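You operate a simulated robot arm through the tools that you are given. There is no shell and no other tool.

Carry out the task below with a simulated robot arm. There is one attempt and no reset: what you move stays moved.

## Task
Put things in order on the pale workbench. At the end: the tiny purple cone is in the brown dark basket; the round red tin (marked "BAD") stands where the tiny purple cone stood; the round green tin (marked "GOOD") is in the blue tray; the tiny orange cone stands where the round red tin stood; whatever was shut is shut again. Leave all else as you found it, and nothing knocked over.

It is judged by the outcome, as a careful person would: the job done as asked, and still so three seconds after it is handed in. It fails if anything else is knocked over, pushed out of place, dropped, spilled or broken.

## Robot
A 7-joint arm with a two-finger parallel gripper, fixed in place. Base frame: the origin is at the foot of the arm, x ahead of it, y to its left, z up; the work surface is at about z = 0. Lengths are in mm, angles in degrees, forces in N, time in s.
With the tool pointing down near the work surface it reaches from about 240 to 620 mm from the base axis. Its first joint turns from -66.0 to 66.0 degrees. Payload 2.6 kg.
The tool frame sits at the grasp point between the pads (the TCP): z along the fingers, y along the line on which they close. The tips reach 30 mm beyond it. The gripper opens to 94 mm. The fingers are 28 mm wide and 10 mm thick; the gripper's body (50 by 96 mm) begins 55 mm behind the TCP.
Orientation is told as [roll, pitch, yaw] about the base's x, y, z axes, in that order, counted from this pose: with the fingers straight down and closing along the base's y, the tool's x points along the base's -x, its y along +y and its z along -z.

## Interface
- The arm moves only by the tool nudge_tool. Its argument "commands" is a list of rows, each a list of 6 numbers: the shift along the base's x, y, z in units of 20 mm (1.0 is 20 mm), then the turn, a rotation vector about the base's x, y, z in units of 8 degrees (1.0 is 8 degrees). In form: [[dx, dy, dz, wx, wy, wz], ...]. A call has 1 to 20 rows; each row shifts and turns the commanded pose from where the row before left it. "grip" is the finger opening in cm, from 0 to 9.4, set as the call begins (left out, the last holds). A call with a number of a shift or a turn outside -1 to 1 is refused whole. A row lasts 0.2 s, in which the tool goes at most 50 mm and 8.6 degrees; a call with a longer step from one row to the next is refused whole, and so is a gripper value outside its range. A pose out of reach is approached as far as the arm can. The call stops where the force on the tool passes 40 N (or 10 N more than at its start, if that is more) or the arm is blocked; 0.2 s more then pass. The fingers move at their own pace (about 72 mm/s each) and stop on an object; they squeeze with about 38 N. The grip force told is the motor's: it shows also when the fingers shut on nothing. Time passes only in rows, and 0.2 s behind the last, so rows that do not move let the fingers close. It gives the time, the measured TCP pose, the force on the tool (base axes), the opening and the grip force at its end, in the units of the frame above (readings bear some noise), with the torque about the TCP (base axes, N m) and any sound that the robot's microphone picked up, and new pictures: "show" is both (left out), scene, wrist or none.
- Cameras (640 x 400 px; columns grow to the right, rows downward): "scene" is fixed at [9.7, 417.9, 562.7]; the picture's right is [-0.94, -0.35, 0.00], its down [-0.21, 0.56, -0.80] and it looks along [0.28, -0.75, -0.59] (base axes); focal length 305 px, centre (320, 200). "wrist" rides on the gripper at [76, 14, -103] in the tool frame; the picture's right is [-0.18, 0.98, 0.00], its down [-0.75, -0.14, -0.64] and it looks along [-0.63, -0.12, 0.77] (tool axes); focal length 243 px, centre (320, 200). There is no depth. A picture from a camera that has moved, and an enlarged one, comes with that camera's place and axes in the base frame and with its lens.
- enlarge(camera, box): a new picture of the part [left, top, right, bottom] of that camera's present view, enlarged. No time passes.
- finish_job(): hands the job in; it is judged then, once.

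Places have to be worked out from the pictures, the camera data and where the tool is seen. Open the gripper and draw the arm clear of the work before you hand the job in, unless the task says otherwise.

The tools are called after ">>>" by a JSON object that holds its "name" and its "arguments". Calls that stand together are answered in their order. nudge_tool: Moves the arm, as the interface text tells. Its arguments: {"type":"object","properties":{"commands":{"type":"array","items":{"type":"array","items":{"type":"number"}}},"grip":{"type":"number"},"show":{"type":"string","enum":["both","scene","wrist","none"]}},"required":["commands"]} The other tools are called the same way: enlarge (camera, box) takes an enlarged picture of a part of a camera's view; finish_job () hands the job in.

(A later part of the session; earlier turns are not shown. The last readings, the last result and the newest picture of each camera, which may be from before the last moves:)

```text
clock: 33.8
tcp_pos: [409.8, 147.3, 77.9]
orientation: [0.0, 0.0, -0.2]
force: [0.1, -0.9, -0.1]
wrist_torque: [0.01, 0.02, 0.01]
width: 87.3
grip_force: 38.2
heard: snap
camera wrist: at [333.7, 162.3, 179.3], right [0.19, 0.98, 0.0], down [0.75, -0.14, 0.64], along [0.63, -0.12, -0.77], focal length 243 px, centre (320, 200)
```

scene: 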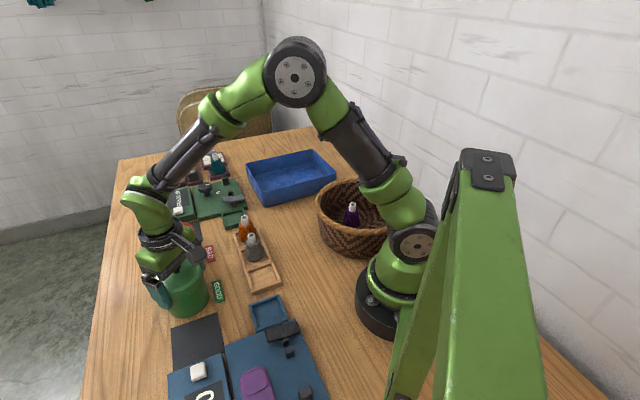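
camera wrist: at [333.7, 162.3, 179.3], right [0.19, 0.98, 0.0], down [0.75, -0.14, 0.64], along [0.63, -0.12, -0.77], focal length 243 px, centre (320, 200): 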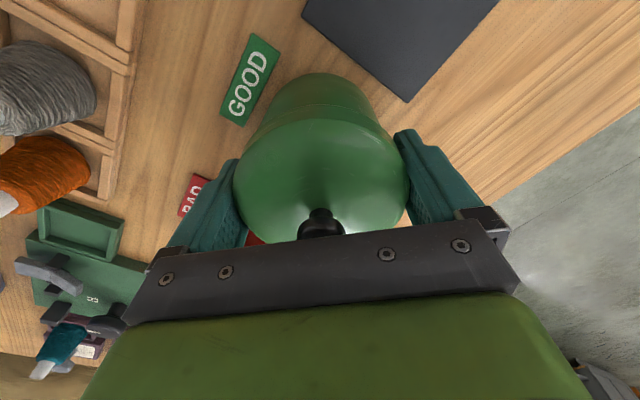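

The tin is gripped at width 87.3, but the microphone picked up a "snap". Before doing anything more I look closely at the lid.

>>> {"name": "enlarge", "arguments": {"camera": "wrist", "box": [220, 60, 420, 250]}}

>>> {"name": "enlarge", "arguments": {"camera": "scene", "box": [130, 220, 230, 330]}}

```text
2.11 times, centred on (320, 155) of wrist
camera zoom: at [333.7, 162.3, 179.3], right [0.19, 0.98, 0.0], down [0.75, -0.14, 0.64], along [0.63, -0.12, -0.77], focal length 511 px, centre (320, 295)
```

zoom: 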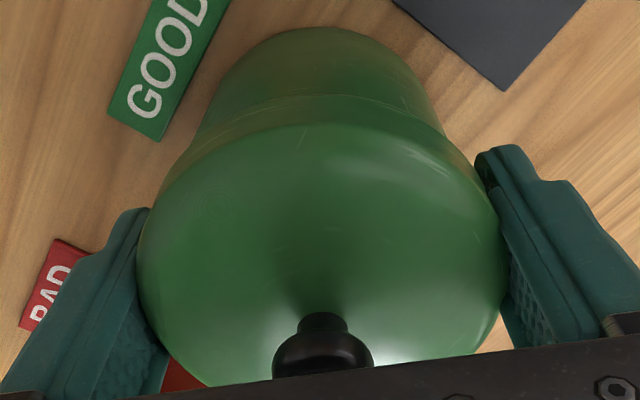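

```text
3.64 times, centred on (180, 275) of scene
camera zoom: at [9.8, 417.9, 562.7], right [-0.94, -0.35, 0.0], down [-0.21, 0.56, -0.8], along [0.28, -0.75, -0.59], focal length 1108 px, centre (829, -73)
```

zoom: 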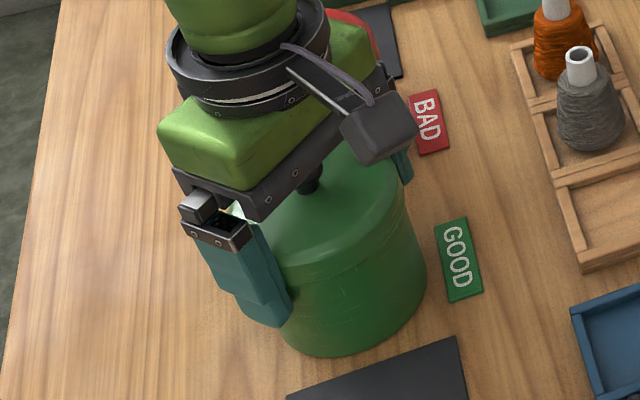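

The lid looks unchanged and seated. I lift only about 8 mm to see whether the body comes with the lid.

>>> {"name": "nudge_tool", "arguments": {"commands": [[0, 0, 0.15, 0, 0, 0], [0, 0, 0.25, 0, 0, 0], [0, 0, 0, 0, 0, 0], [0, 0, 0, 0, 0, 0]]}}

>>> {"name": "enlarge", "arguments": {"camera": "scene", "box": [130, 220, 230, 330]}}

>>> {"name": "enlarge", "arguments": {"camera": "wrist", "box": [220, 60, 420, 250]}}

```text
clock: 34.8
tcp_pos: [408.8, 146.7, 84.1]
orientation: [0.0, 0.0, -0.1]
force: [0.7, -0.9, 0.4]
wrist_torque: [0.04, -0.02, 0.0]
width: 87.4
grip_force: 38.4
camera wrist: at [334.3, 162.1, 186.5], right [0.19, 0.98, 0.0], down [0.75, -0.14, 0.64], along [0.63, -0.12, -0.77], focal length 243 px, centre (320, 200)
```

scene: 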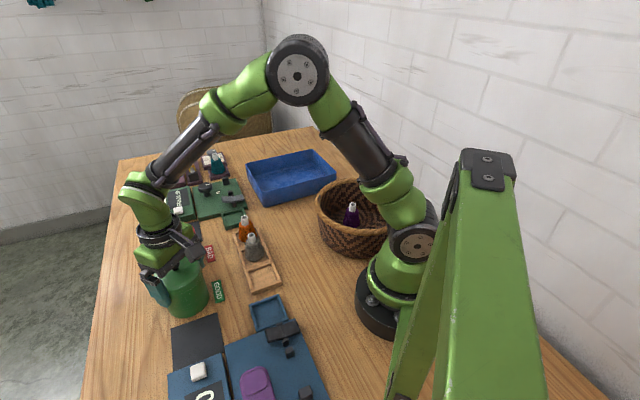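
wrist: 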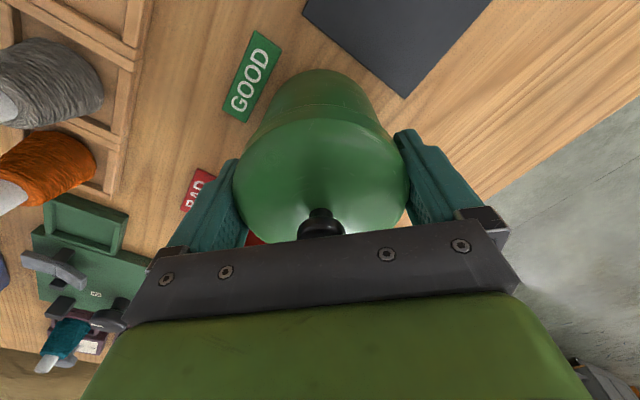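

```text
3.64 times, centred on (180, 275) of scene
camera zoom: at [9.8, 417.9, 562.7], right [-0.94, -0.35, 0.0], down [-0.21, 0.56, -0.8], along [0.28, -0.75, -0.59], focal length 1108 px, centre (829, -73)
```

zoom: 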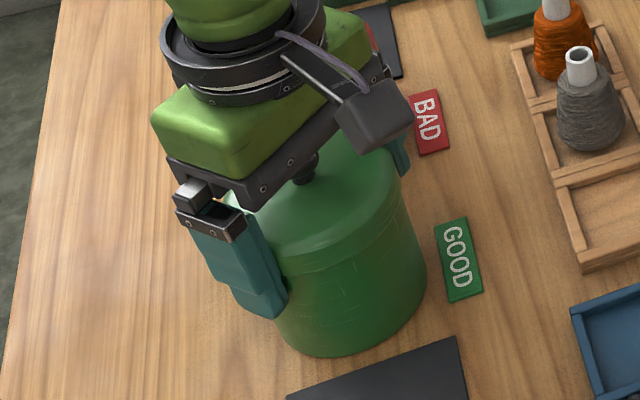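

```text
2.11 times, centred on (320, 155) of wrist
camera zoom: at [334.3, 162.1, 186.5], right [0.19, 0.98, 0.0], down [0.75, -0.14, 0.64], along [0.63, -0.12, -0.77], focal length 511 px, centre (320, 295)
```

zoom: 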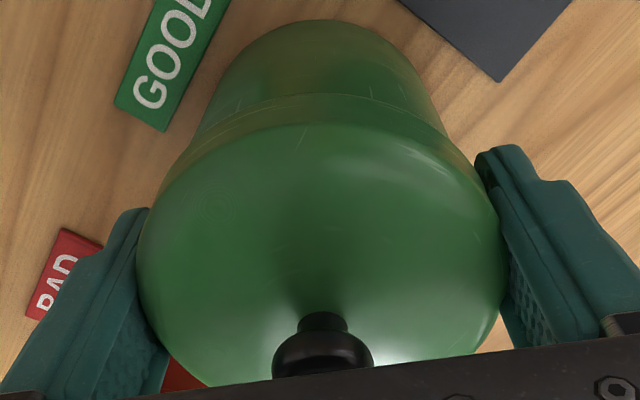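

Only the lid rose; the tin's foot has not moved, so the lid is a separate piece. I set it straight back down and press lightly to seat it again.

>>> {"name": "nudge_tool", "arguments": {"commands": [[0, 0, -0.15, 0, 0, 0], [0, 0, -0.15, 0, 0, 0], [0, 0, -0.1, 0, 0, 0], [0, 0, 0, 0, 0, 0]], "show": "none"}}

```text
clock: 35.8
tcp_pos: [409.5, 147.5, 76.7]
orientation: [0.0, 0.0, -0.2]
force: [0.2, 0.2, -1.2]
wrist_torque: [0.03, -0.03, 0.01]
width: 87.0
grip_force: 38.1
```

It is back at its old height with no jam. I press a further millimetre or two, watching the force and listening for the lid to seat.

>>> {"name": "nudge_tool", "arguments": {"commands": [[0, 0, -0.06, 0, 0, 0], [0, 0, 0, 0, 0, 0]], "show": "none"}}

```text
clock: 36.4
tcp_pos: [409.4, 147.4, 77.4]
orientation: [0.0, -0.2, -0.2]
force: [-4.7, -3.2, 13.0]
wrist_torque: [0.07, 0.11, 0.01]
width: 87.3
grip_force: 39.0
heard: snap
```

A second "snap" came while pressing with 13 N, so the lid is seated again. I open the gripper right here without lifting, then check.

>>> {"name": "nudge_tool", "arguments": {"commands": [[0, 0, 0, 0, 0, 0], [0, 0, 0, 0, 0, 0], [0, 0, 0, 0, 0, 0]], "grip": 9.4}}

>>> {"name": "enlarge", "arguments": {"camera": "scene", "box": [130, 220, 230, 330]}}

>>> {"name": "enlarge", "arguments": {"camera": "wrist", "box": [220, 60, 420, 250]}}

```text
clock: 37.2
tcp_pos: [410.7, 147.1, 76.6]
orientation: [-0.1, -0.1, -0.2]
force: [0.1, -0.3, -0.2]
wrist_torque: [0.0, 0.01, -0.02]
width: 93.9
grip_force: 0.1
camera wrist: at [334.0, 162.0, 178.1], right [0.19, 0.98, 0.0], down [0.75, -0.14, 0.64], along [0.63, -0.12, -0.77], focal length 243 px, centre (320, 200)
```

scene: 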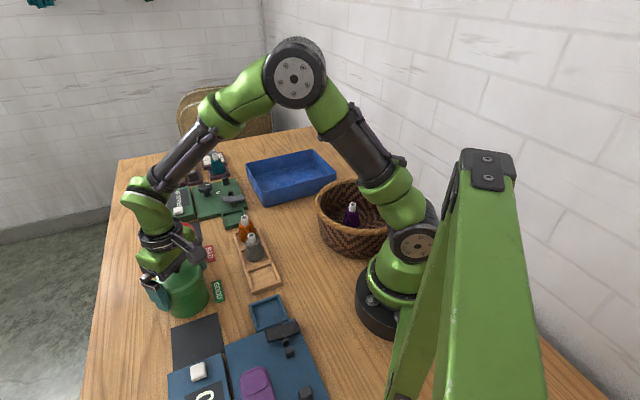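
wrist: 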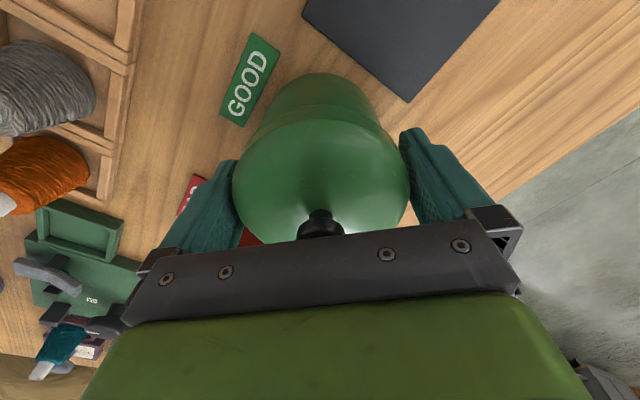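

```text
3.64 times, centred on (180, 275) of scene
camera zoom: at [9.7, 417.9, 562.7], right [-0.94, -0.35, 0.0], down [-0.21, 0.56, -0.8], along [0.28, -0.75, -0.59], focal length 1108 px, centre (829, -73)
```

zoom: 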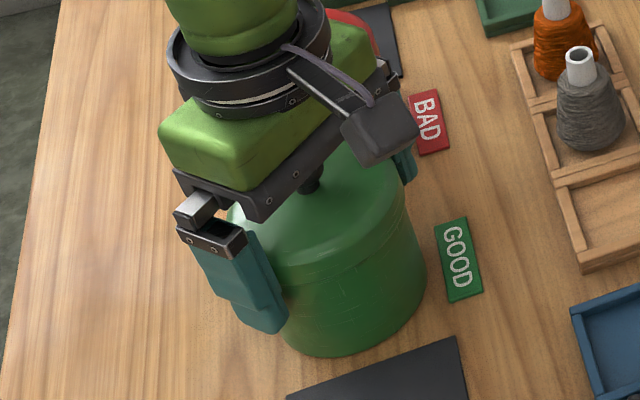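

```text
2.11 times, centred on (320, 155) of wrist
camera zoom: at [334.0, 162.0, 178.1], right [0.19, 0.98, 0.0], down [0.75, -0.14, 0.64], along [0.63, -0.12, -0.77], focal length 511 px, centre (320, 295)
```

zoom: 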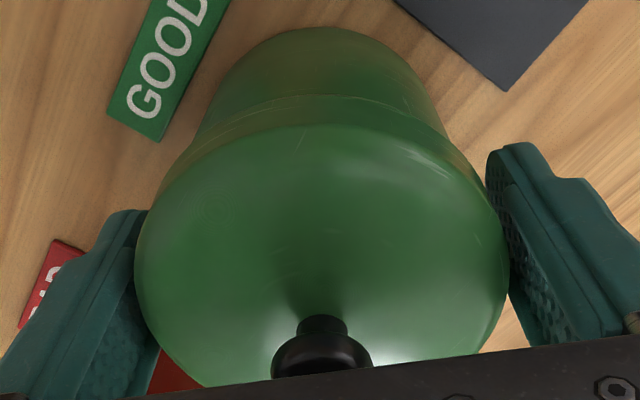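

The lid is seated exactly as before. I will not grip lids again. Instead I will tilt the tool 45° and take each tin by its body, below the rim, where the slanted fingers clear the lid. First I rise clear and back off toward the base while tilting.

>>> {"name": "nudge_tool", "arguments": {"commands": [[0, 0, 0.4, 0, 0, 0], [0, 0, 0.6, 0, 0, 0], [0, 0, 0.9, 0, 0, 0], [0, 0, 0.9, 0, 0, 0], [0, 0, 0.9, 0, 0, 0], [0, 0, 0.9, 0, 0, 0], [0, 0, 0.6, 0, 0, 0], [-0.53, 0, 0, 0, -0.8, 0], [-0.53, 0, 0, 0, -0.8, 0], [-0.53, 0, 0, 0, -0.8, 0], [-0.53, 0, 0, 0, -0.8, 0], [-0.53, 0, 0, 0, -0.8, 0], [-0.53, 0, 0, 0, -0.8, 0], [-0.53, 0, 0, 0, -0.825, 0], [0, 0, 0, 0, 0, 0]], "grip": 9.4}}

```text
clock: 40.4
tcp_pos: [334.6, 148.3, 180.0]
orientation: [0.2, -45.0, -0.2]
force: [-0.1, -0.1, -0.9]
wrist_torque: [-0.01, 0.01, 0.01]
width: 94.2
grip_force: 0.0
camera wrist: at [209.0, 162.5, 198.0], right [0.13, 0.98, 0.13], down [0.08, -0.14, 0.99], along [0.99, -0.12, -0.1], focal length 243 px, centre (320, 200)
```

scene: 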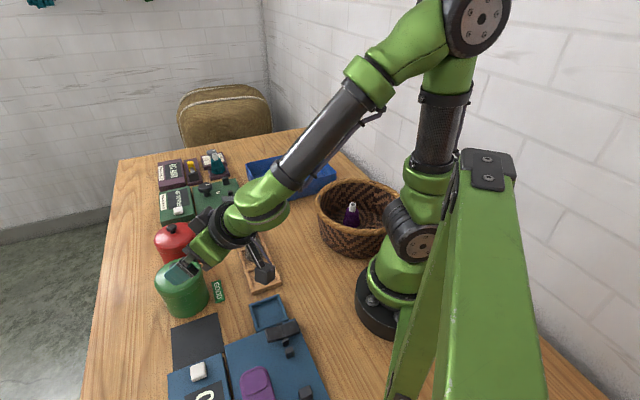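
wrist: 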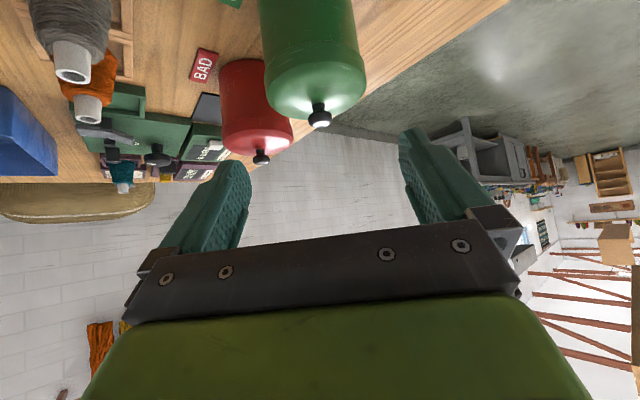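

This tilted view shows the tins nearly from the side. I enlarge to measure body against lid.

>>> {"name": "enlarge", "arguments": {"camera": "wrist", "box": [180, 0, 400, 170]}}

```text
2.35 times, centred on (290, 85) of wrist
camera zoom: at [209.0, 162.5, 198.0], right [0.13, 0.98, 0.13], down [0.08, -0.14, 0.99], along [0.99, -0.12, -0.1], focal length 571 px, centre (391, 471)
```

zoom: 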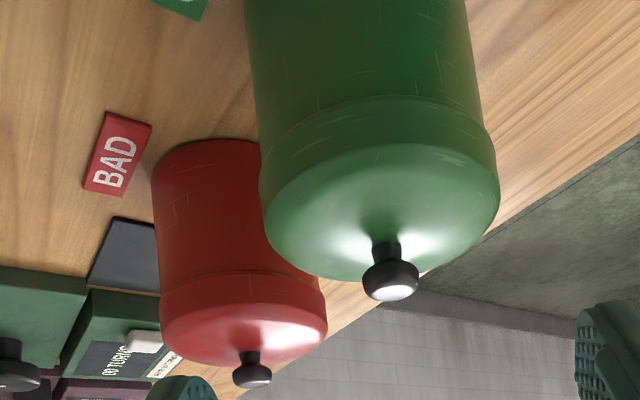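

The body measures about 83 mm against the lid's 87, and the lid's lower edge is near z 70–76. So gripping the body at z about 32 with the tilted fingers clears the lid. I lower to the pre-approach point, in line with the tin.

>>> {"name": "nudge_tool", "arguments": {"commands": [[0, 0, -0.7, 0, 0, 0], [0, 0, -0.8, 0, 0, 0], [0, 0, -0.8, 0, 0, 0], [0, 0, -0.7, 0, 0, 0], [0, 0, -0.69, 0, 0, 0], [0, 0, 0, 0, 0, 0]], "grip": 9.4}}

>>> {"name": "enlarge", "arguments": {"camera": "wrist", "box": [150, 0, 480, 260]}}

```text
clock: 41.8
tcp_pos: [335.6, 146.7, 105.9]
orientation: [0.1, -44.9, -0.3]
force: [-0.5, 0.0, 0.0]
wrist_torque: [-0.01, 0.0, 0.0]
width: 94.0
grip_force: 0.0
camera wrist: at [209.7, 162.0, 124.4], right [0.13, 0.98, 0.13], down [0.08, -0.14, 0.99], along [0.99, -0.12, -0.1], focal length 243 px, centre (320, 200)
```

scene: 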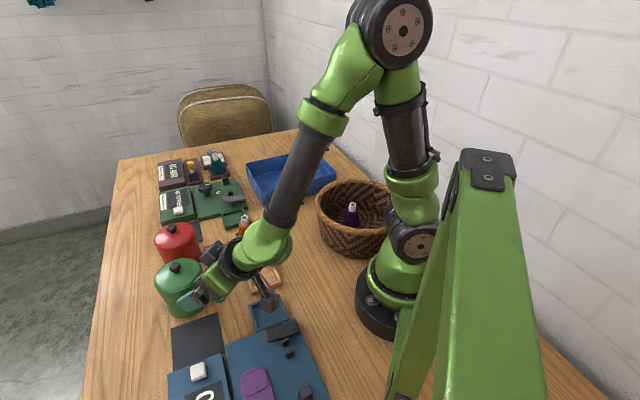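
wrist: 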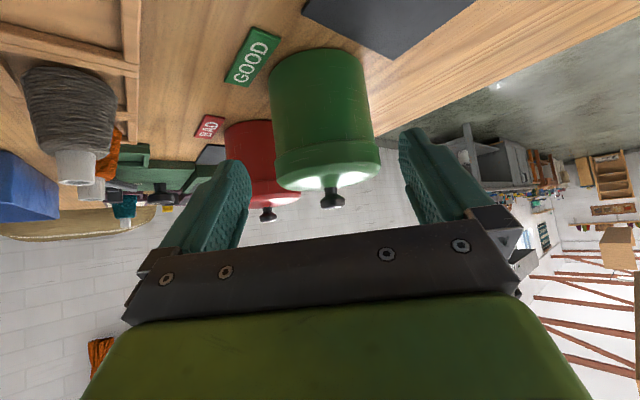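

```text
1.54 times, centred on (315, 130) of wrist
camera zoom: at [209.7, 162.0, 124.4], right [0.13, 0.98, 0.13], down [0.08, -0.14, 0.99], along [0.99, -0.12, -0.1], focal length 373 px, centre (328, 308)
```

zoom: 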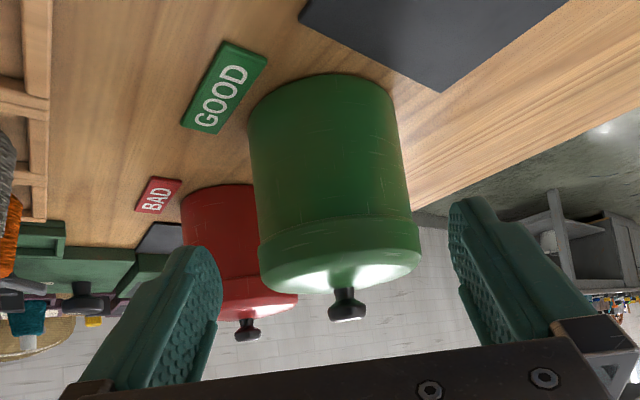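

>>> {"name": "enlarge", "arguments": {"camera": "wrist", "box": [260, 40, 390, 215]}}

```text
2.29 times, centred on (325, 128) of wrist
camera zoom: at [209.7, 162.0, 124.4], right [0.13, 0.98, 0.13], down [0.08, -0.14, 0.99], along [0.99, -0.12, -0.1], focal length 555 px, centre (309, 366)
```

zoom: 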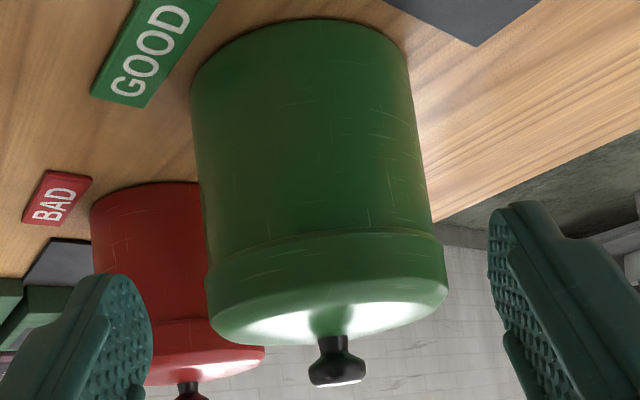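

The tin's body is centred between the fingers. I correct the height by about 3 mm and advance halfway along the tool axis.

>>> {"name": "nudge_tool", "arguments": {"commands": [[0, 0.01, -0.135, 0, 0, 0], [0.3, 0, -0.3, 0, 0, 0], [0.3, 0, -0.3, 0, 0, 0], [0.3, 0, -0.3, 0, 0, 0], [0.3, 0, -0.3, 0, 0, 0], [0.3, 0, -0.3, 0, 0, 0], [0, 0, 0, 0, 0, 0]], "grip": 9.4}}

>>> {"name": "enlarge", "arguments": {"camera": "scene", "box": [140, 220, 300, 340]}}

```text
clock: 43.4
tcp_pos: [365.6, 147.4, 73.7]
orientation: [0.3, -45.0, -0.2]
force: [0.8, 0.7, -0.1]
wrist_torque: [0.01, 0.03, 0.0]
width: 94.1
grip_force: 0.0
camera wrist: at [239.4, 162.7, 92.0], right [0.13, 0.98, 0.13], down [0.08, -0.14, 0.99], along [0.99, -0.12, -0.1], focal length 243 px, centre (320, 200)
```

scene: 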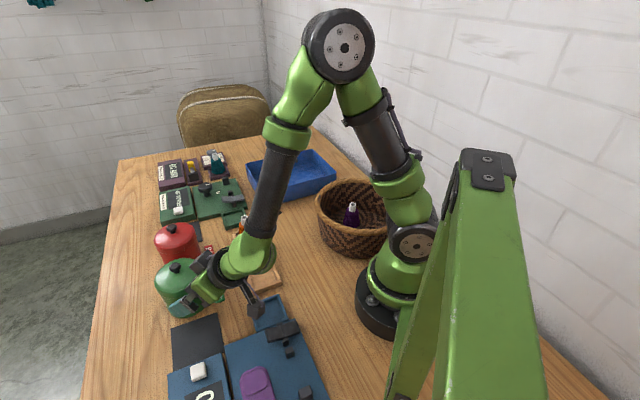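
wrist: 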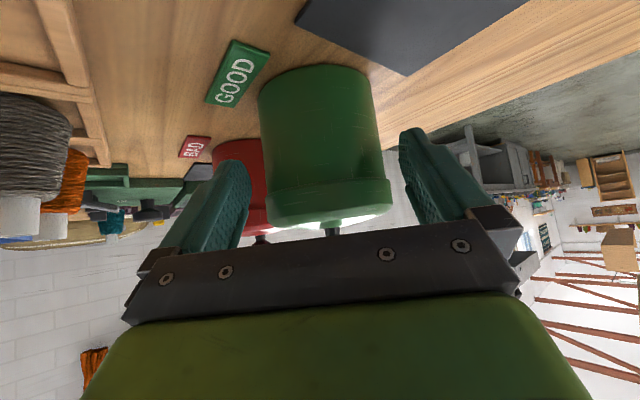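

```text
3.33 times, centred on (220, 280) of scene
camera zoom: at [9.8, 417.9, 562.7], right [-0.94, -0.35, 0.0], down [-0.21, 0.56, -0.8], along [0.28, -0.75, -0.59], focal length 1015 px, centre (653, -67)
```

zoom: 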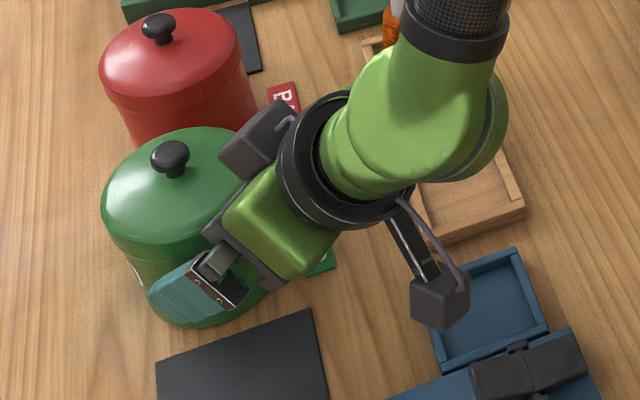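

The fingers are passing outside the lid cleanly. I want to see a dark box on top of the gripper more closely, to be sure it will clear the knob as I advance.

>>> {"name": "enlarge", "arguments": {"camera": "scene", "box": [150, 230, 230, 320]}}

```text
4.44 times, centred on (190, 275) of scene
camera zoom: at [9.8, 417.9, 562.7], right [-0.94, -0.35, 0.0], down [-0.21, 0.56, -0.8], along [0.28, -0.75, -0.59], focal length 1354 px, centre (898, -133)
```

zoom: 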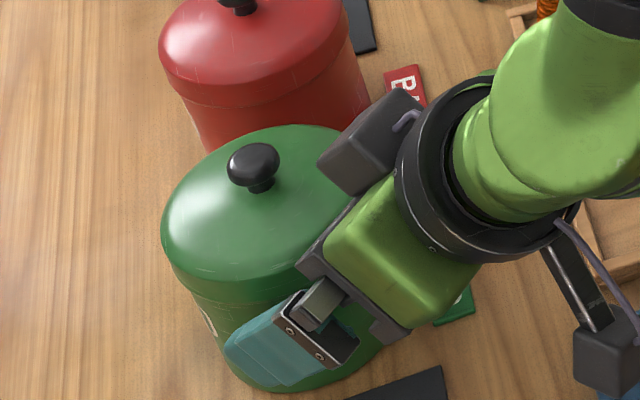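

The box sits well behind the palm and will clear the knob by over 15 mm. I advance the remaining 29 mm to the grip point.

>>> {"name": "nudge_tool", "arguments": {"commands": [[0.29, 0, -0.29, 0, 0, 0], [0.29, 0, -0.29, 0, 0, 0], [0.29, 0, -0.29, 0, 0, 0], [0.29, 0, -0.29, 0, 0, 0], [0.27, 0, -0.27, 0, 0, 0], [0, 0, 0, 0, 0, 0]], "grip": 9.4}}

>>> {"name": "enlarge", "arguments": {"camera": "scene", "box": [150, 230, 230, 320]}}

>>> {"name": "enlarge", "arguments": {"camera": "wrist", "box": [170, 40, 480, 260]}}

```text
clock: 44.8
tcp_pos: [394.6, 147.6, 44.5]
orientation: [0.2, -45.0, -0.2]
force: [-0.1, -0.4, 0.2]
wrist_torque: [0.01, 0.02, 0.01]
width: 93.9
grip_force: 0.1
camera wrist: at [268.5, 162.4, 62.7], right [0.13, 0.98, 0.13], down [0.08, -0.14, 0.99], along [0.99, -0.12, -0.1], focal length 243 px, centre (320, 200)
```

scene: 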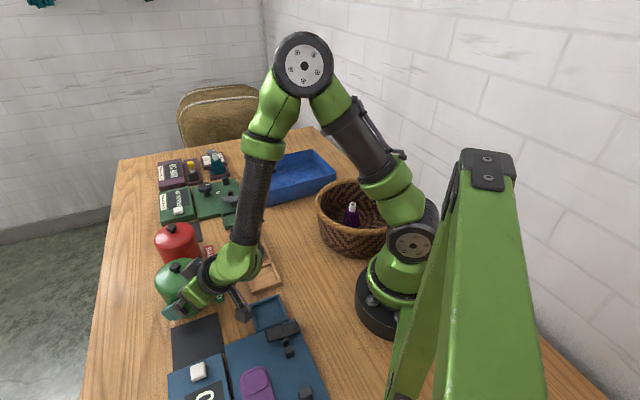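
wrist: 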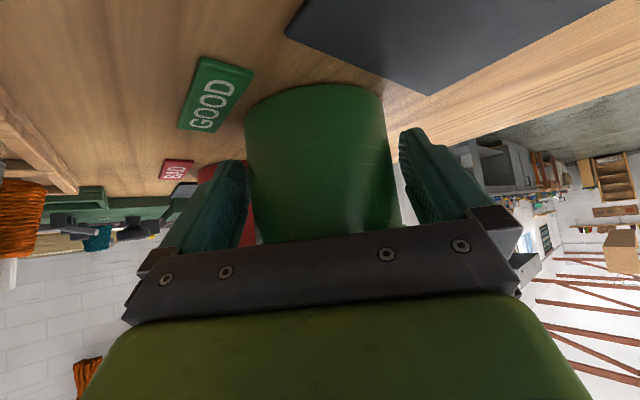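

```text
4.44 times, centred on (190, 275) of scene
camera zoom: at [9.8, 417.9, 562.7], right [-0.94, -0.35, 0.0], down [-0.21, 0.56, -0.8], along [0.28, -0.75, -0.59], focal length 1354 px, centre (898, -133)
```

zoom: 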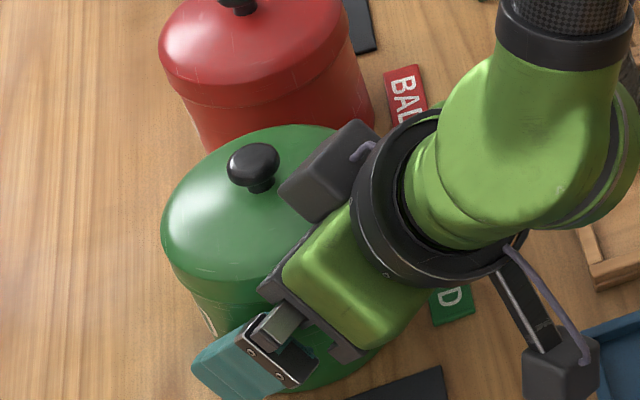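

```text
1.82 times, centred on (325, 150) of wrist
camera zoom: at [268.5, 162.4, 62.7], right [0.13, 0.98, 0.13], down [0.08, -0.14, 0.99], along [0.99, -0.12, -0.1], focal length 441 px, centre (311, 291)
```

zoom: 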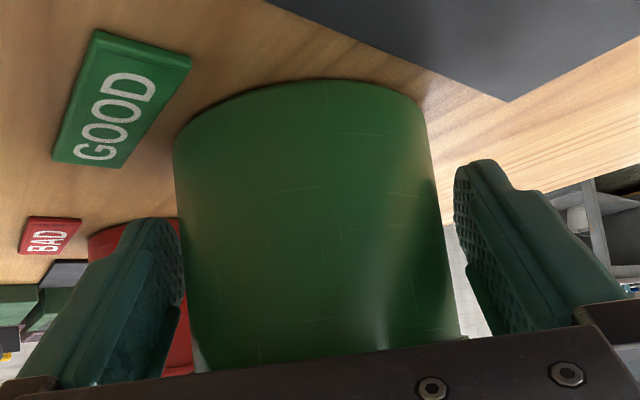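

All is clear with no contact force. I close on the body and expect a width of about 83.

>>> {"name": "nudge_tool", "arguments": {"commands": [[0, 0, 0, 0, 0, 0], [0, 0, 0, 0, 0, 0], [0, 0, 0, 0, 0, 0]], "grip": 7.2, "show": "none"}}

```text
clock: 45.6
tcp_pos: [393.7, 147.6, 43.7]
orientation: [0.2, -45.0, -0.2]
force: [1.2, -0.8, 0.7]
wrist_torque: [0.04, -0.06, -0.04]
width: 83.8
grip_force: 38.0
```

It is gripped at width 83.8, which is the body and not the lid, and there was no snap. I do a small test lift.

>>> {"name": "nudge_tool", "arguments": {"commands": [[0, 0, 0.15, 0, 0, 0], [0, 0, 0.25, 0, 0, 0], [0, 0, 0.2, 0, 0, 0], [0, 0, 0, 0, 0, 0]]}}

>>> {"name": "enlarge", "arguments": {"camera": "scene", "box": [140, 220, 240, 330]}}

```text
clock: 46.6
tcp_pos: [394.7, 146.6, 57.4]
orientation: [0.2, -45.0, -0.2]
force: [1.2, 0.3, -1.2]
wrist_torque: [0.04, 0.05, -0.02]
width: 83.9
grip_force: 38.1
camera wrist: at [268.2, 162.0, 75.2], right [0.13, 0.98, 0.13], down [0.08, -0.14, 0.99], along [0.99, -0.12, -0.1], focal length 243 px, centre (320, 200)
```

scene: 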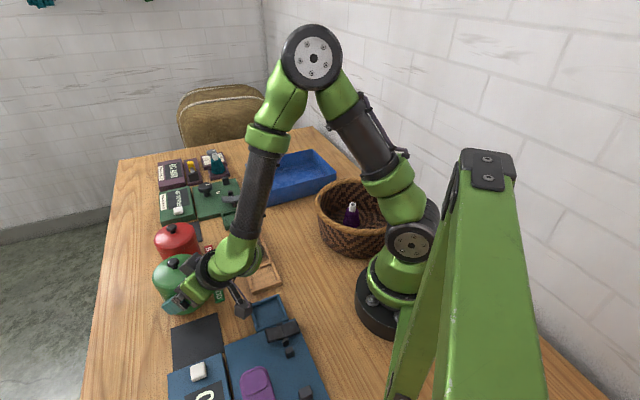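
wrist: 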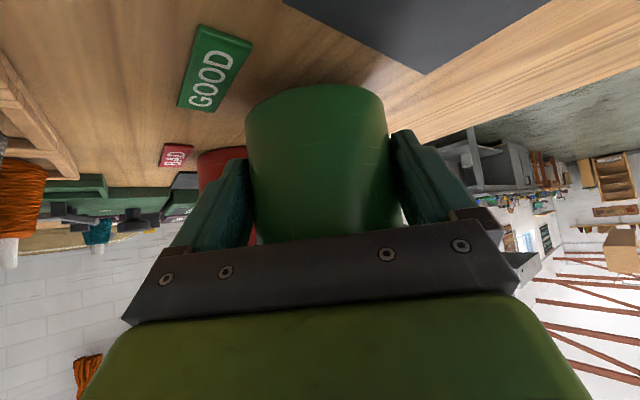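

```text
3.64 times, centred on (190, 275) of scene
camera zoom: at [9.8, 417.9, 562.7], right [-0.94, -0.35, 0.0], down [-0.21, 0.56, -0.8], along [0.28, -0.75, -0.59], focal length 1108 px, centre (793, -73)
```

zoom: 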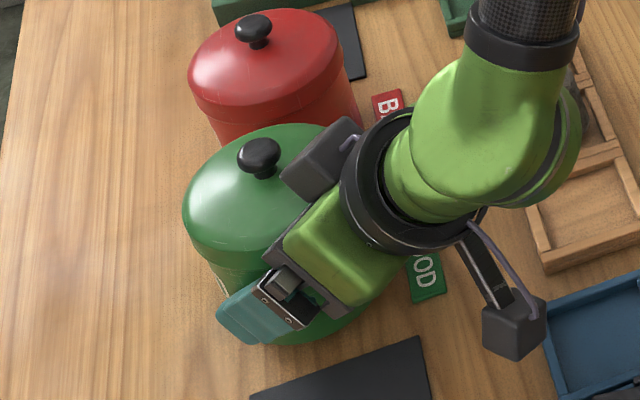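

The tin rises whole, lid and body together. I lift to a safe travel height and then survey the blue tray.

>>> {"name": "nudge_tool", "arguments": {"commands": [[0, 0, 0.6, 0, 0, 0], [0, 0, 0.9, 0, 0, 0], [0, 0, 0.9, 0, 0, 0], [0, 0, 0.9, 0, 0, 0], [0, 0, 0.9, 0, 0, 0], [0, 0, 0.9, 0, 0, 0], [0, 0, 0.9, 0, 0, 0], [0, 0, 0.8, 0, 0, 0], [0, 0, 0, 0, 0, 0]]}}

>>> {"name": "enlarge", "arguments": {"camera": "scene", "box": [230, 130, 350, 220]}}

```text
clock: 48.6
tcp_pos: [394.0, 146.2, 192.8]
orientation: [0.2, -45.0, -0.1]
force: [0.4, 0.8, -1.9]
wrist_torque: [0.0, 0.02, -0.05]
width: 83.5
grip_force: 37.7
camera wrist: at [268.2, 161.5, 210.8], right [0.13, 0.98, 0.13], down [0.08, -0.14, 0.99], along [0.99, -0.12, -0.1], focal length 243 px, centre (320, 200)
```

scene: 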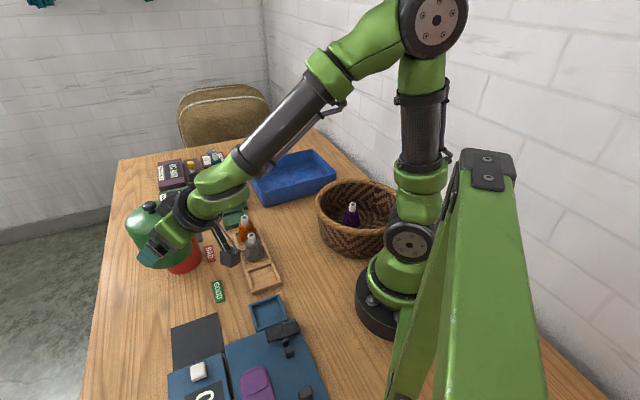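
wrist: 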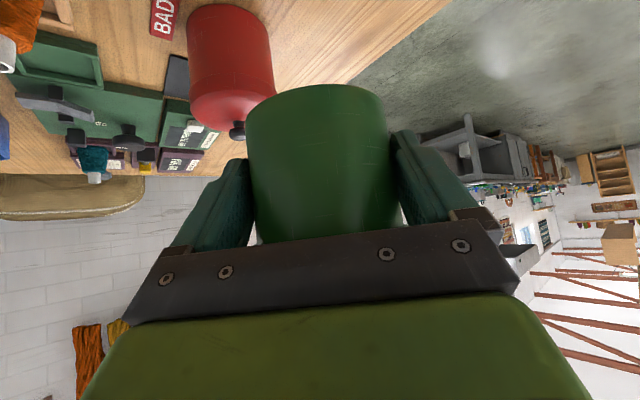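

```text
4.44 times, centred on (290, 175) of scene
camera zoom: at [9.8, 417.9, 562.7], right [-0.94, -0.35, 0.0], down [-0.21, 0.56, -0.8], along [0.28, -0.75, -0.59], focal length 1354 px, centre (453, 311)
```

zoom: 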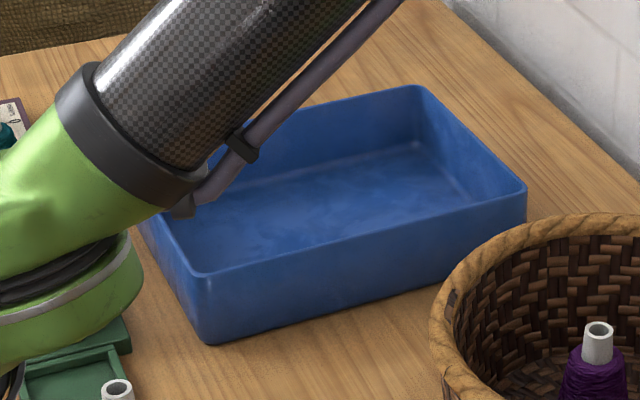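

The tray is about 245 x 173 mm, its walls are about 53 mm high, and its centre is near (402, -360). The long side runs across my radial line, so a radial heading (yaw -42) suits it. I carry the tin over at this height, in two legs.

>>> {"name": "nudge_tool", "arguments": {"commands": [[0.13, -0.88, 0, 0, 0, -0.186], [0.13, -0.88, 0, 0, 0, -0.186], [0.13, -0.88, 0, 0, 0, -0.186], [0.13, -0.88, 0, 0, 0, -0.186], [0.13, -0.88, 0, 0, 0, -0.186], [0.13, -0.88, 0, 0, 0, -0.186], [0.13, -0.88, 0, 0, 0, -0.186], [0.13, -0.88, 0, 0, 0, -0.186], [0.13, -0.88, 0, 0, 0, -0.186], [0.13, -0.88, 0, 0, 0, -0.186], [0.13, -0.88, 0, 0, 0, -0.186], [0.13, -0.88, 0, 0, 0, -0.186], [0.13, -0.88, 0, 0, 0, -0.186], [0.13, -0.88, 0, 0, 0, -0.186]], "show": "scene"}}

>>> {"name": "nudge_tool", "arguments": {"commands": [[-0.141, -0.891, 0, 0, 0, -0.1875], [-0.141, -0.891, 0, 0, 0, -0.1875], [-0.141, -0.891, 0, 0, 0, -0.1875], [-0.141, -0.891, 0, 0, 0, -0.1875], [-0.141, -0.891, 0, 0, 0, -0.1875], [-0.141, -0.891, 0, 0, 0, -0.1875], [-0.141, -0.891, 0, 0, 0, -0.1875], [-0.141, -0.891, 0, 0, 0, -0.1875], [-0.141, -0.891, 0, 0, 0, -0.1875], [-0.141, -0.891, 0, 0, 0, -0.1875], [-0.141, -0.891, 0, 0, 0, -0.1875], [-0.141, -0.891, 0, 0, 0, -0.1875], [-0.141, -0.891, 0, 0, 0, -0.1875], [-0.141, -0.891, 0, 0, 0, -0.1875], [0, 0, 0, 0, 0, 0]]}}

```text
clock: 51.6
tcp_pos: [428.8, -100.4, 192.9]
orientation: [0.3, -45.0, -21.2]
force: [-0.4, 0.2, -2.2]
wrist_torque: [-0.04, 0.01, 0.01]
width: 83.6
grip_force: 37.9
```

scene: 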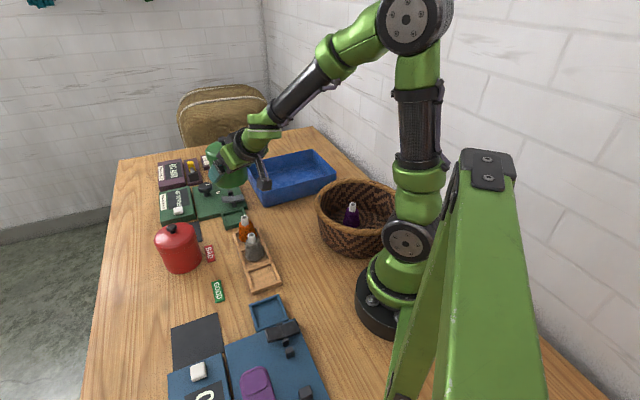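

```text
clock: 54.8
tcp_pos: [391.5, -348.7, 192.8]
orientation: [0.2, -45.0, -42.1]
force: [0.0, -0.3, -1.6]
wrist_torque: [0.04, 0.02, 0.01]
width: 83.4
grip_force: 38.3
camera wrist: at [307.3, -252.6, 210.9], right [0.75, 0.64, 0.13], down [-0.04, -0.16, 0.99], along [0.66, -0.75, -0.1], focal length 243 px, centre (320, 200)
```

scene: 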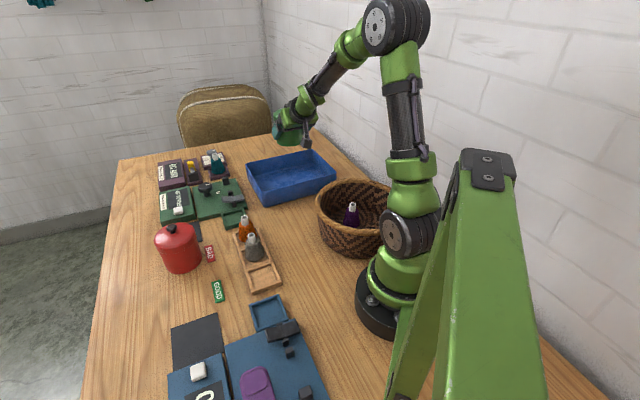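
wrist: 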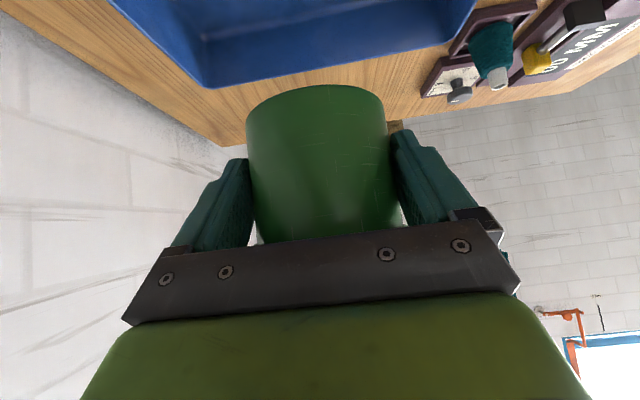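

The tin hangs over the tray's middle, and the tray's far rim corners match my estimate. I lower toward the tray floor.

>>> {"name": "nudge_tool", "arguments": {"commands": [[0, 0, -0.8, 0, 0, 0], [0, 0, -0.9, 0, 0, 0], [0, 0, -0.9, 0, 0, 0], [0, 0, -0.9, 0, 0, 0], [0, 0, -0.9, 0, 0, 0], [0, 0, -0.9, 0, 0, 0], [0, 0, -0.8, 0, 0, 0], [0, 0, 0, 0, 0, 0]]}}

>>> {"name": "enlarge", "arguments": {"camera": "scene", "box": [230, 110, 350, 220]}}

```text
clock: 56.6
tcp_pos: [391.2, -347.4, 70.2]
orientation: [0.2, -45.0, -42.2]
force: [-0.4, 0.0, -1.5]
wrist_torque: [0.01, 0.04, 0.02]
width: 83.5
grip_force: 37.6
camera wrist: at [307.5, -252.9, 88.5], right [0.75, 0.64, 0.13], down [-0.04, -0.16, 0.99], along [0.66, -0.75, -0.1], focal length 243 px, centre (320, 200)
```

scene: 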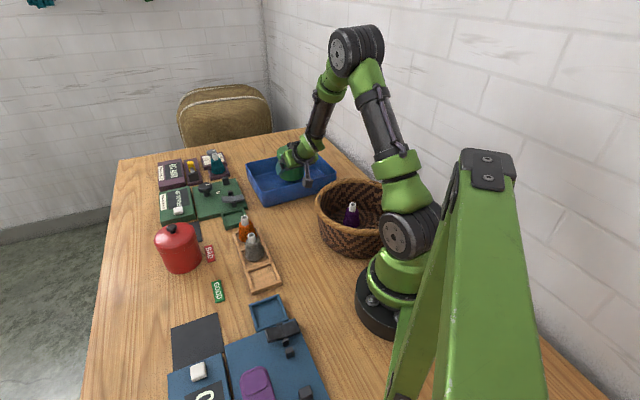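
wrist: 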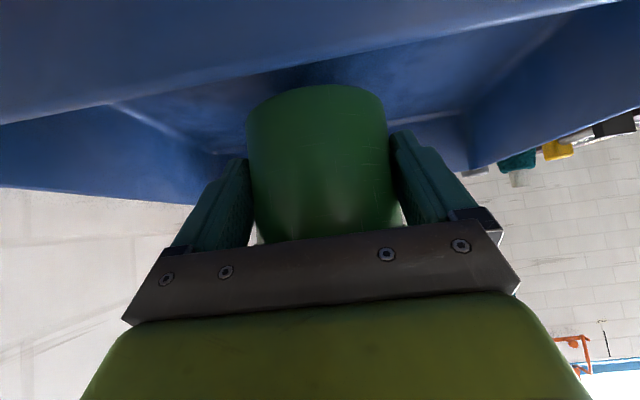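

```text
3.64 times, centred on (290, 165) of scene
camera zoom: at [9.8, 417.9, 562.7], right [-0.94, -0.35, 0.0], down [-0.21, 0.56, -0.8], along [0.28, -0.75, -0.59], focal length 1108 px, centre (429, 327)
```

zoom: 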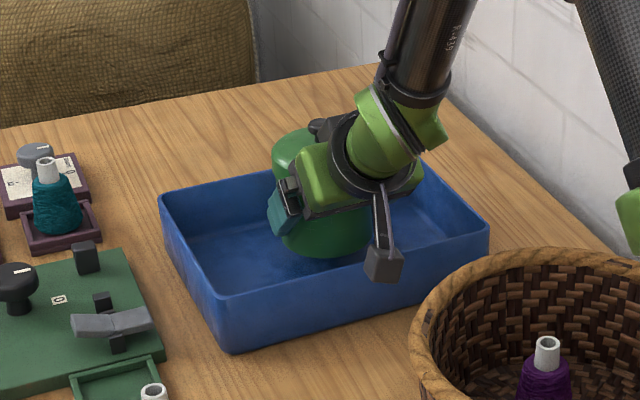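

The tin sits centred inside the tray and the camera stays outside its wall. I lower the last part in small steps.

>>> {"name": "nudge_tool", "arguments": {"commands": [[0, 0, -0.4, 0, 0, 0], [0, 0, -0.35, 0, 0, 0], [0, 0, -0.15, 0, 0, 0], [0, 0, 0, 0, 0, 0]], "show": "none"}}

```text
clock: 57.6
tcp_pos: [393.7, -347.6, 51.9]
orientation: [0.1, -45.0, -42.2]
force: [0.3, 0.9, -1.8]
wrist_torque: [0.02, 0.04, 0.02]
width: 83.0
grip_force: 38.6
```

No contact yet at z 52. I go down about 2 mm.

>>> {"name": "nudge_tool", "arguments": {"commands": [[0, 0, -0.1, 0, 0, 0], [0, 0, 0, 0, 0, 0]], "show": "none"}}

```text
clock: 58.2
tcp_pos: [391.9, -349.1, 50.3]
orientation: [0.2, -45.0, -42.1]
force: [-0.8, -0.2, -1.9]
wrist_torque: [0.02, 0.03, 0.03]
width: 83.3
grip_force: 37.8
```

Still free, so I go down another 1.5 mm.

>>> {"name": "nudge_tool", "arguments": {"commands": [[0, 0, -0.08, 0, 0, 0], [0, 0, 0, 0, 0, 0]], "show": "none"}}

```text
clock: 58.8
tcp_pos: [390.5, -349.3, 47.8]
orientation: [0.2, -45.0, -42.1]
force: [0.2, 1.4, -0.4]
wrist_torque: [0.06, 0.0, -0.01]
width: 83.3
grip_force: 37.9
```

The force is starting to change, so the floor is near. I go down one more millimetre.

>>> {"name": "nudge_tool", "arguments": {"commands": [[0, 0, -0.06, 0, 0, 0], [0, 0, 0, 0, 0, 0]], "show": "none"}}

```text
clock: 59.4
tcp_pos: [393.0, -349.4, 48.3]
orientation: [0.1, -45.0, -42.0]
force: [-2.2, 1.4, 5.4]
wrist_torque: [-0.24, 0.09, -0.07]
width: 83.4
grip_force: 37.8
```

Contact at 5 N shows the tin standing on the tray floor. I open the gripper fully in place.

>>> {"name": "nudge_tool", "arguments": {"commands": [[0, 0, 0, 0, 0, 0], [0, 0, 0, 0, 0, 0], [0, 0, 0, 0, 0, 0]], "grip": 9.4}}

```text
clock: 60.2
tcp_pos: [392.1, -350.1, 48.7]
orientation: [0.1, -45.0, -42.1]
force: [-0.1, -0.3, 0.5]
wrist_torque: [0.01, -0.01, -0.02]
width: 94.1
grip_force: 0.2
camera wrist: at [307.9, -253.2, 66.2], right [0.75, 0.64, 0.13], down [-0.04, -0.16, 0.99], along [0.66, -0.75, -0.1], focal length 243 px, centre (320, 200)
```

scene: 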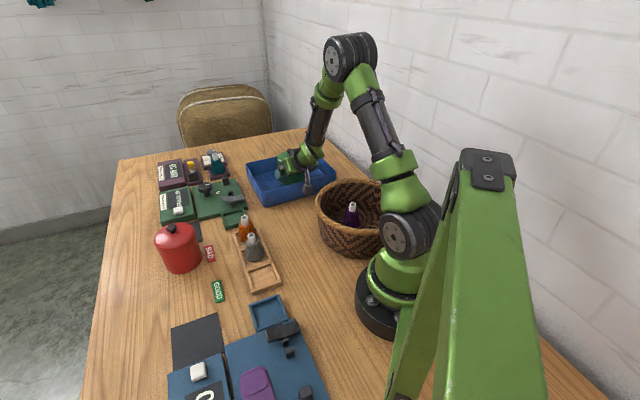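
wrist: 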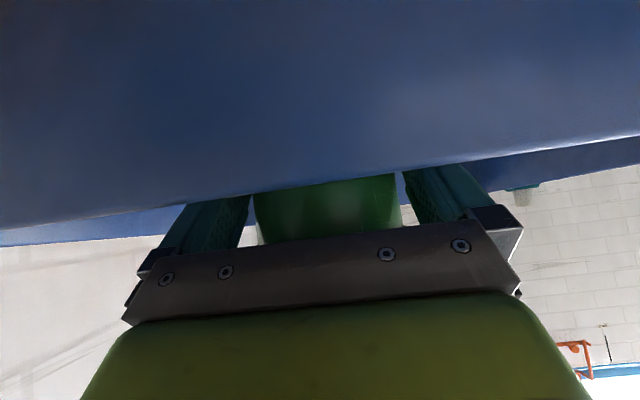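

Released. I retract back along the tool axis, so the fingers slide clear of the lid, and then check the tin.

>>> {"name": "nudge_tool", "arguments": {"commands": [[-0.26, 0.237, 0.353, 0, 0, 0], [-0.26, 0.237, 0.353, 0, 0, 0], [-0.525, 0.474, 0.707, 0, 0, 0], [-0.525, 0.474, 0.707, 0, 0, 0], [-0.525, 0.474, 0.707, 0, 0, 0], [-0.525, 0.474, 0.707, 0, 0, 0], [0, 0, 0.8, 0, 0, 0], [0, 0, 1, 0, 0, 0], [0, 0, 0, 0, 0, 0]], "grip": 9.4}}

>>> {"name": "enlarge", "arguments": {"camera": "scene", "box": [230, 110, 350, 220]}}

```text
clock: 62.2
tcp_pos: [338.6, -301.2, 156.2]
orientation: [0.2, -45.0, -42.0]
force: [1.1, -0.9, 0.9]
wrist_torque: [-0.02, -0.02, 0.0]
width: 94.0
grip_force: 0.0
camera wrist: at [254.1, -206.2, 174.5], right [0.75, 0.64, 0.13], down [-0.04, -0.16, 0.99], along [0.66, -0.75, -0.1], focal length 243 px, centre (320, 200)
```

scene: 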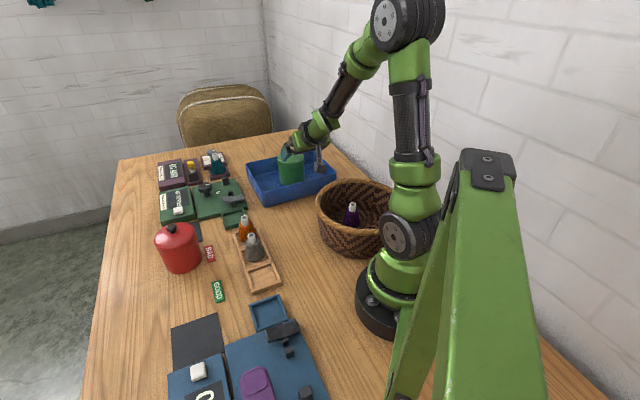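
wrist: 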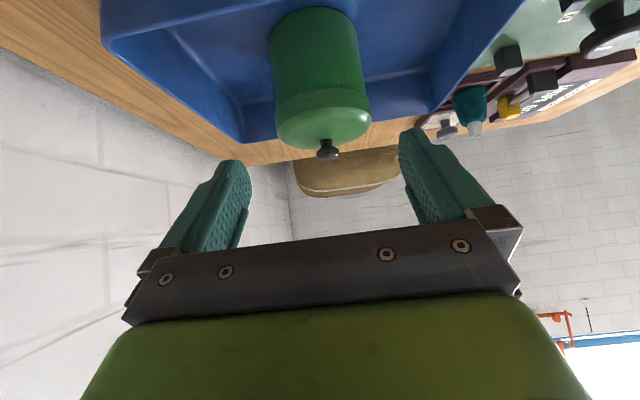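

```text
3.64 times, centred on (290, 165) of scene
camera zoom: at [9.7, 417.9, 562.7], right [-0.94, -0.35, 0.0], down [-0.21, 0.56, -0.8], along [0.28, -0.75, -0.59], focal length 1108 px, centre (429, 327)
```

zoom: 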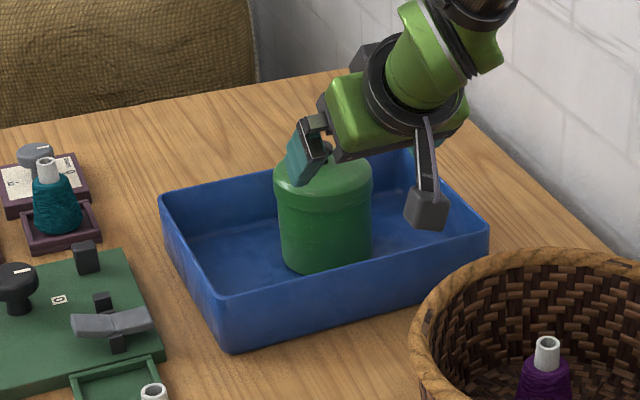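

The green tin stands upright in the tray with its lid on. For the red tin's destination the palm must come in from the +y side, clear of the grey cone, which is a lateral heading of about -80°. I try that pose empty-handed first to confirm the arm can reach it.

>>> {"name": "nudge_tool", "arguments": {"commands": [[0.258, 0.8375, 0.2, 0, 0, 0], [0.258, 0.8375, 0.2, 0, 0, 0], [0.258, 0.8375, 0.2, 0, 0, 0], [0.258, 0.8375, 0.2, 0, 0, 0], [0.258, 0.8375, 0.2, 0, 0, 0], [0.258, 0.8375, 0.2, 0, 0, 0], [0.258, 0.8375, 0.2, 0, 0, 0], [0.258, 0.8375, 0.2, 0, 0, 0], [0.258, 0.8375, 0.2, 0, 0, 0], [0.258, 0.8375, 0.2, 0, 0, 0], [0.258, 0.8375, 0.2, 0, 0, 0], [0.258, 0.8375, 0.2, 0, 0, 0]], "grip": 9.4, "show": "scene"}}

>>> {"name": "nudge_tool", "arguments": {"commands": [[-0.365, 0.52, 0, 0, 0, -0.317], [-0.365, 0.52, 0, 0, 0, -0.317], [-0.365, 0.52, 0, 0, 0, -0.317], [-0.365, 0.52, 0, 0, 0, -0.317], [-0.365, 0.52, 0, 0, 0, -0.317], [-0.365, 0.52, 0, 0, 0, -0.317], [-0.365, 0.52, 0, 0, 0, -0.317], [-0.365, 0.52, 0, 0, 0, -0.317], [-0.365, 0.52, 0, 0, 0, -0.317], [-0.365, 0.52, 0, 0, 0, -0.317], [-0.365, 0.52, 0, 0, 0, -0.317], [-0.365, 0.52, 0, 0, 0, -0.317], [-0.365, 0.52, 0, 0, 0, -0.317], [-0.365, 0.52, 0, 0, 0, -0.317], [-0.365, 0.52, 0, 0, 0, -0.317], [0, 0, 0, 0, 0, 0]], "grip": 9.4}}

```text
clock: 64.8
tcp_pos: [400.0, -99.2, 203.7]
orientation: [0.2, -45.0, -42.2]
force: [0.7, 0.0, -0.2]
wrist_torque: [0.02, -0.01, -0.02]
width: 93.9
grip_force: 0.1
out of reach, approached as far as the arm can: row 9, 10
```

scene: 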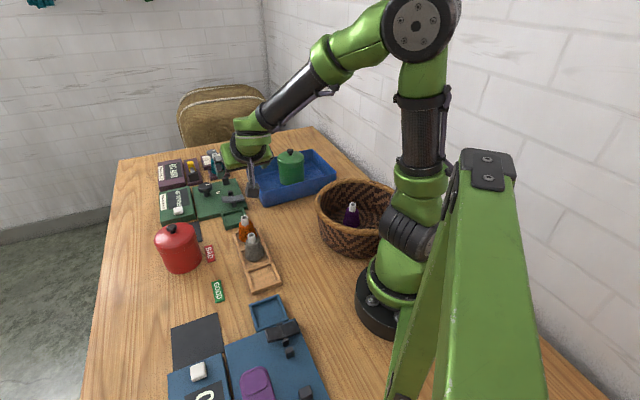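

```text
clock: 68.2
tcp_pos: [291.7, 56.9, 201.7]
orientation: [0.2, -45.1, -80.2]
force: [0.0, 0.1, 0.7]
wrist_torque: [0.01, 0.03, 0.02]
width: 94.3
grip_force: 0.0
camera wrist: at [284.1, 184.8, 220.3], right [0.99, 0.04, 0.13], down [-0.13, -0.1, 0.99], along [0.05, -0.99, -0.1], focal length 243 px, centre (320, 200)
```

scene: 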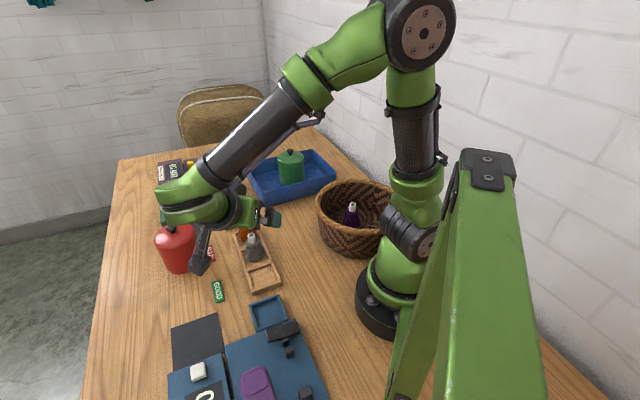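
wrist: 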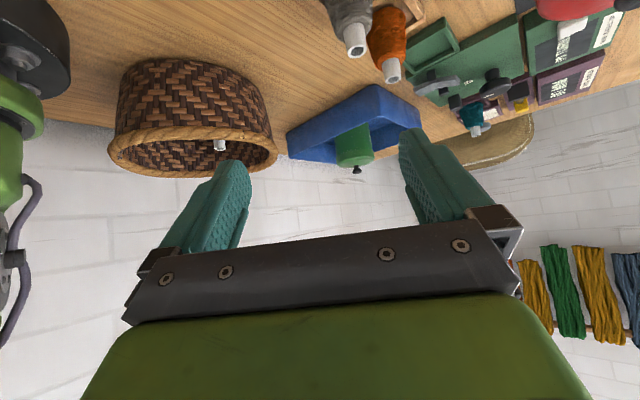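

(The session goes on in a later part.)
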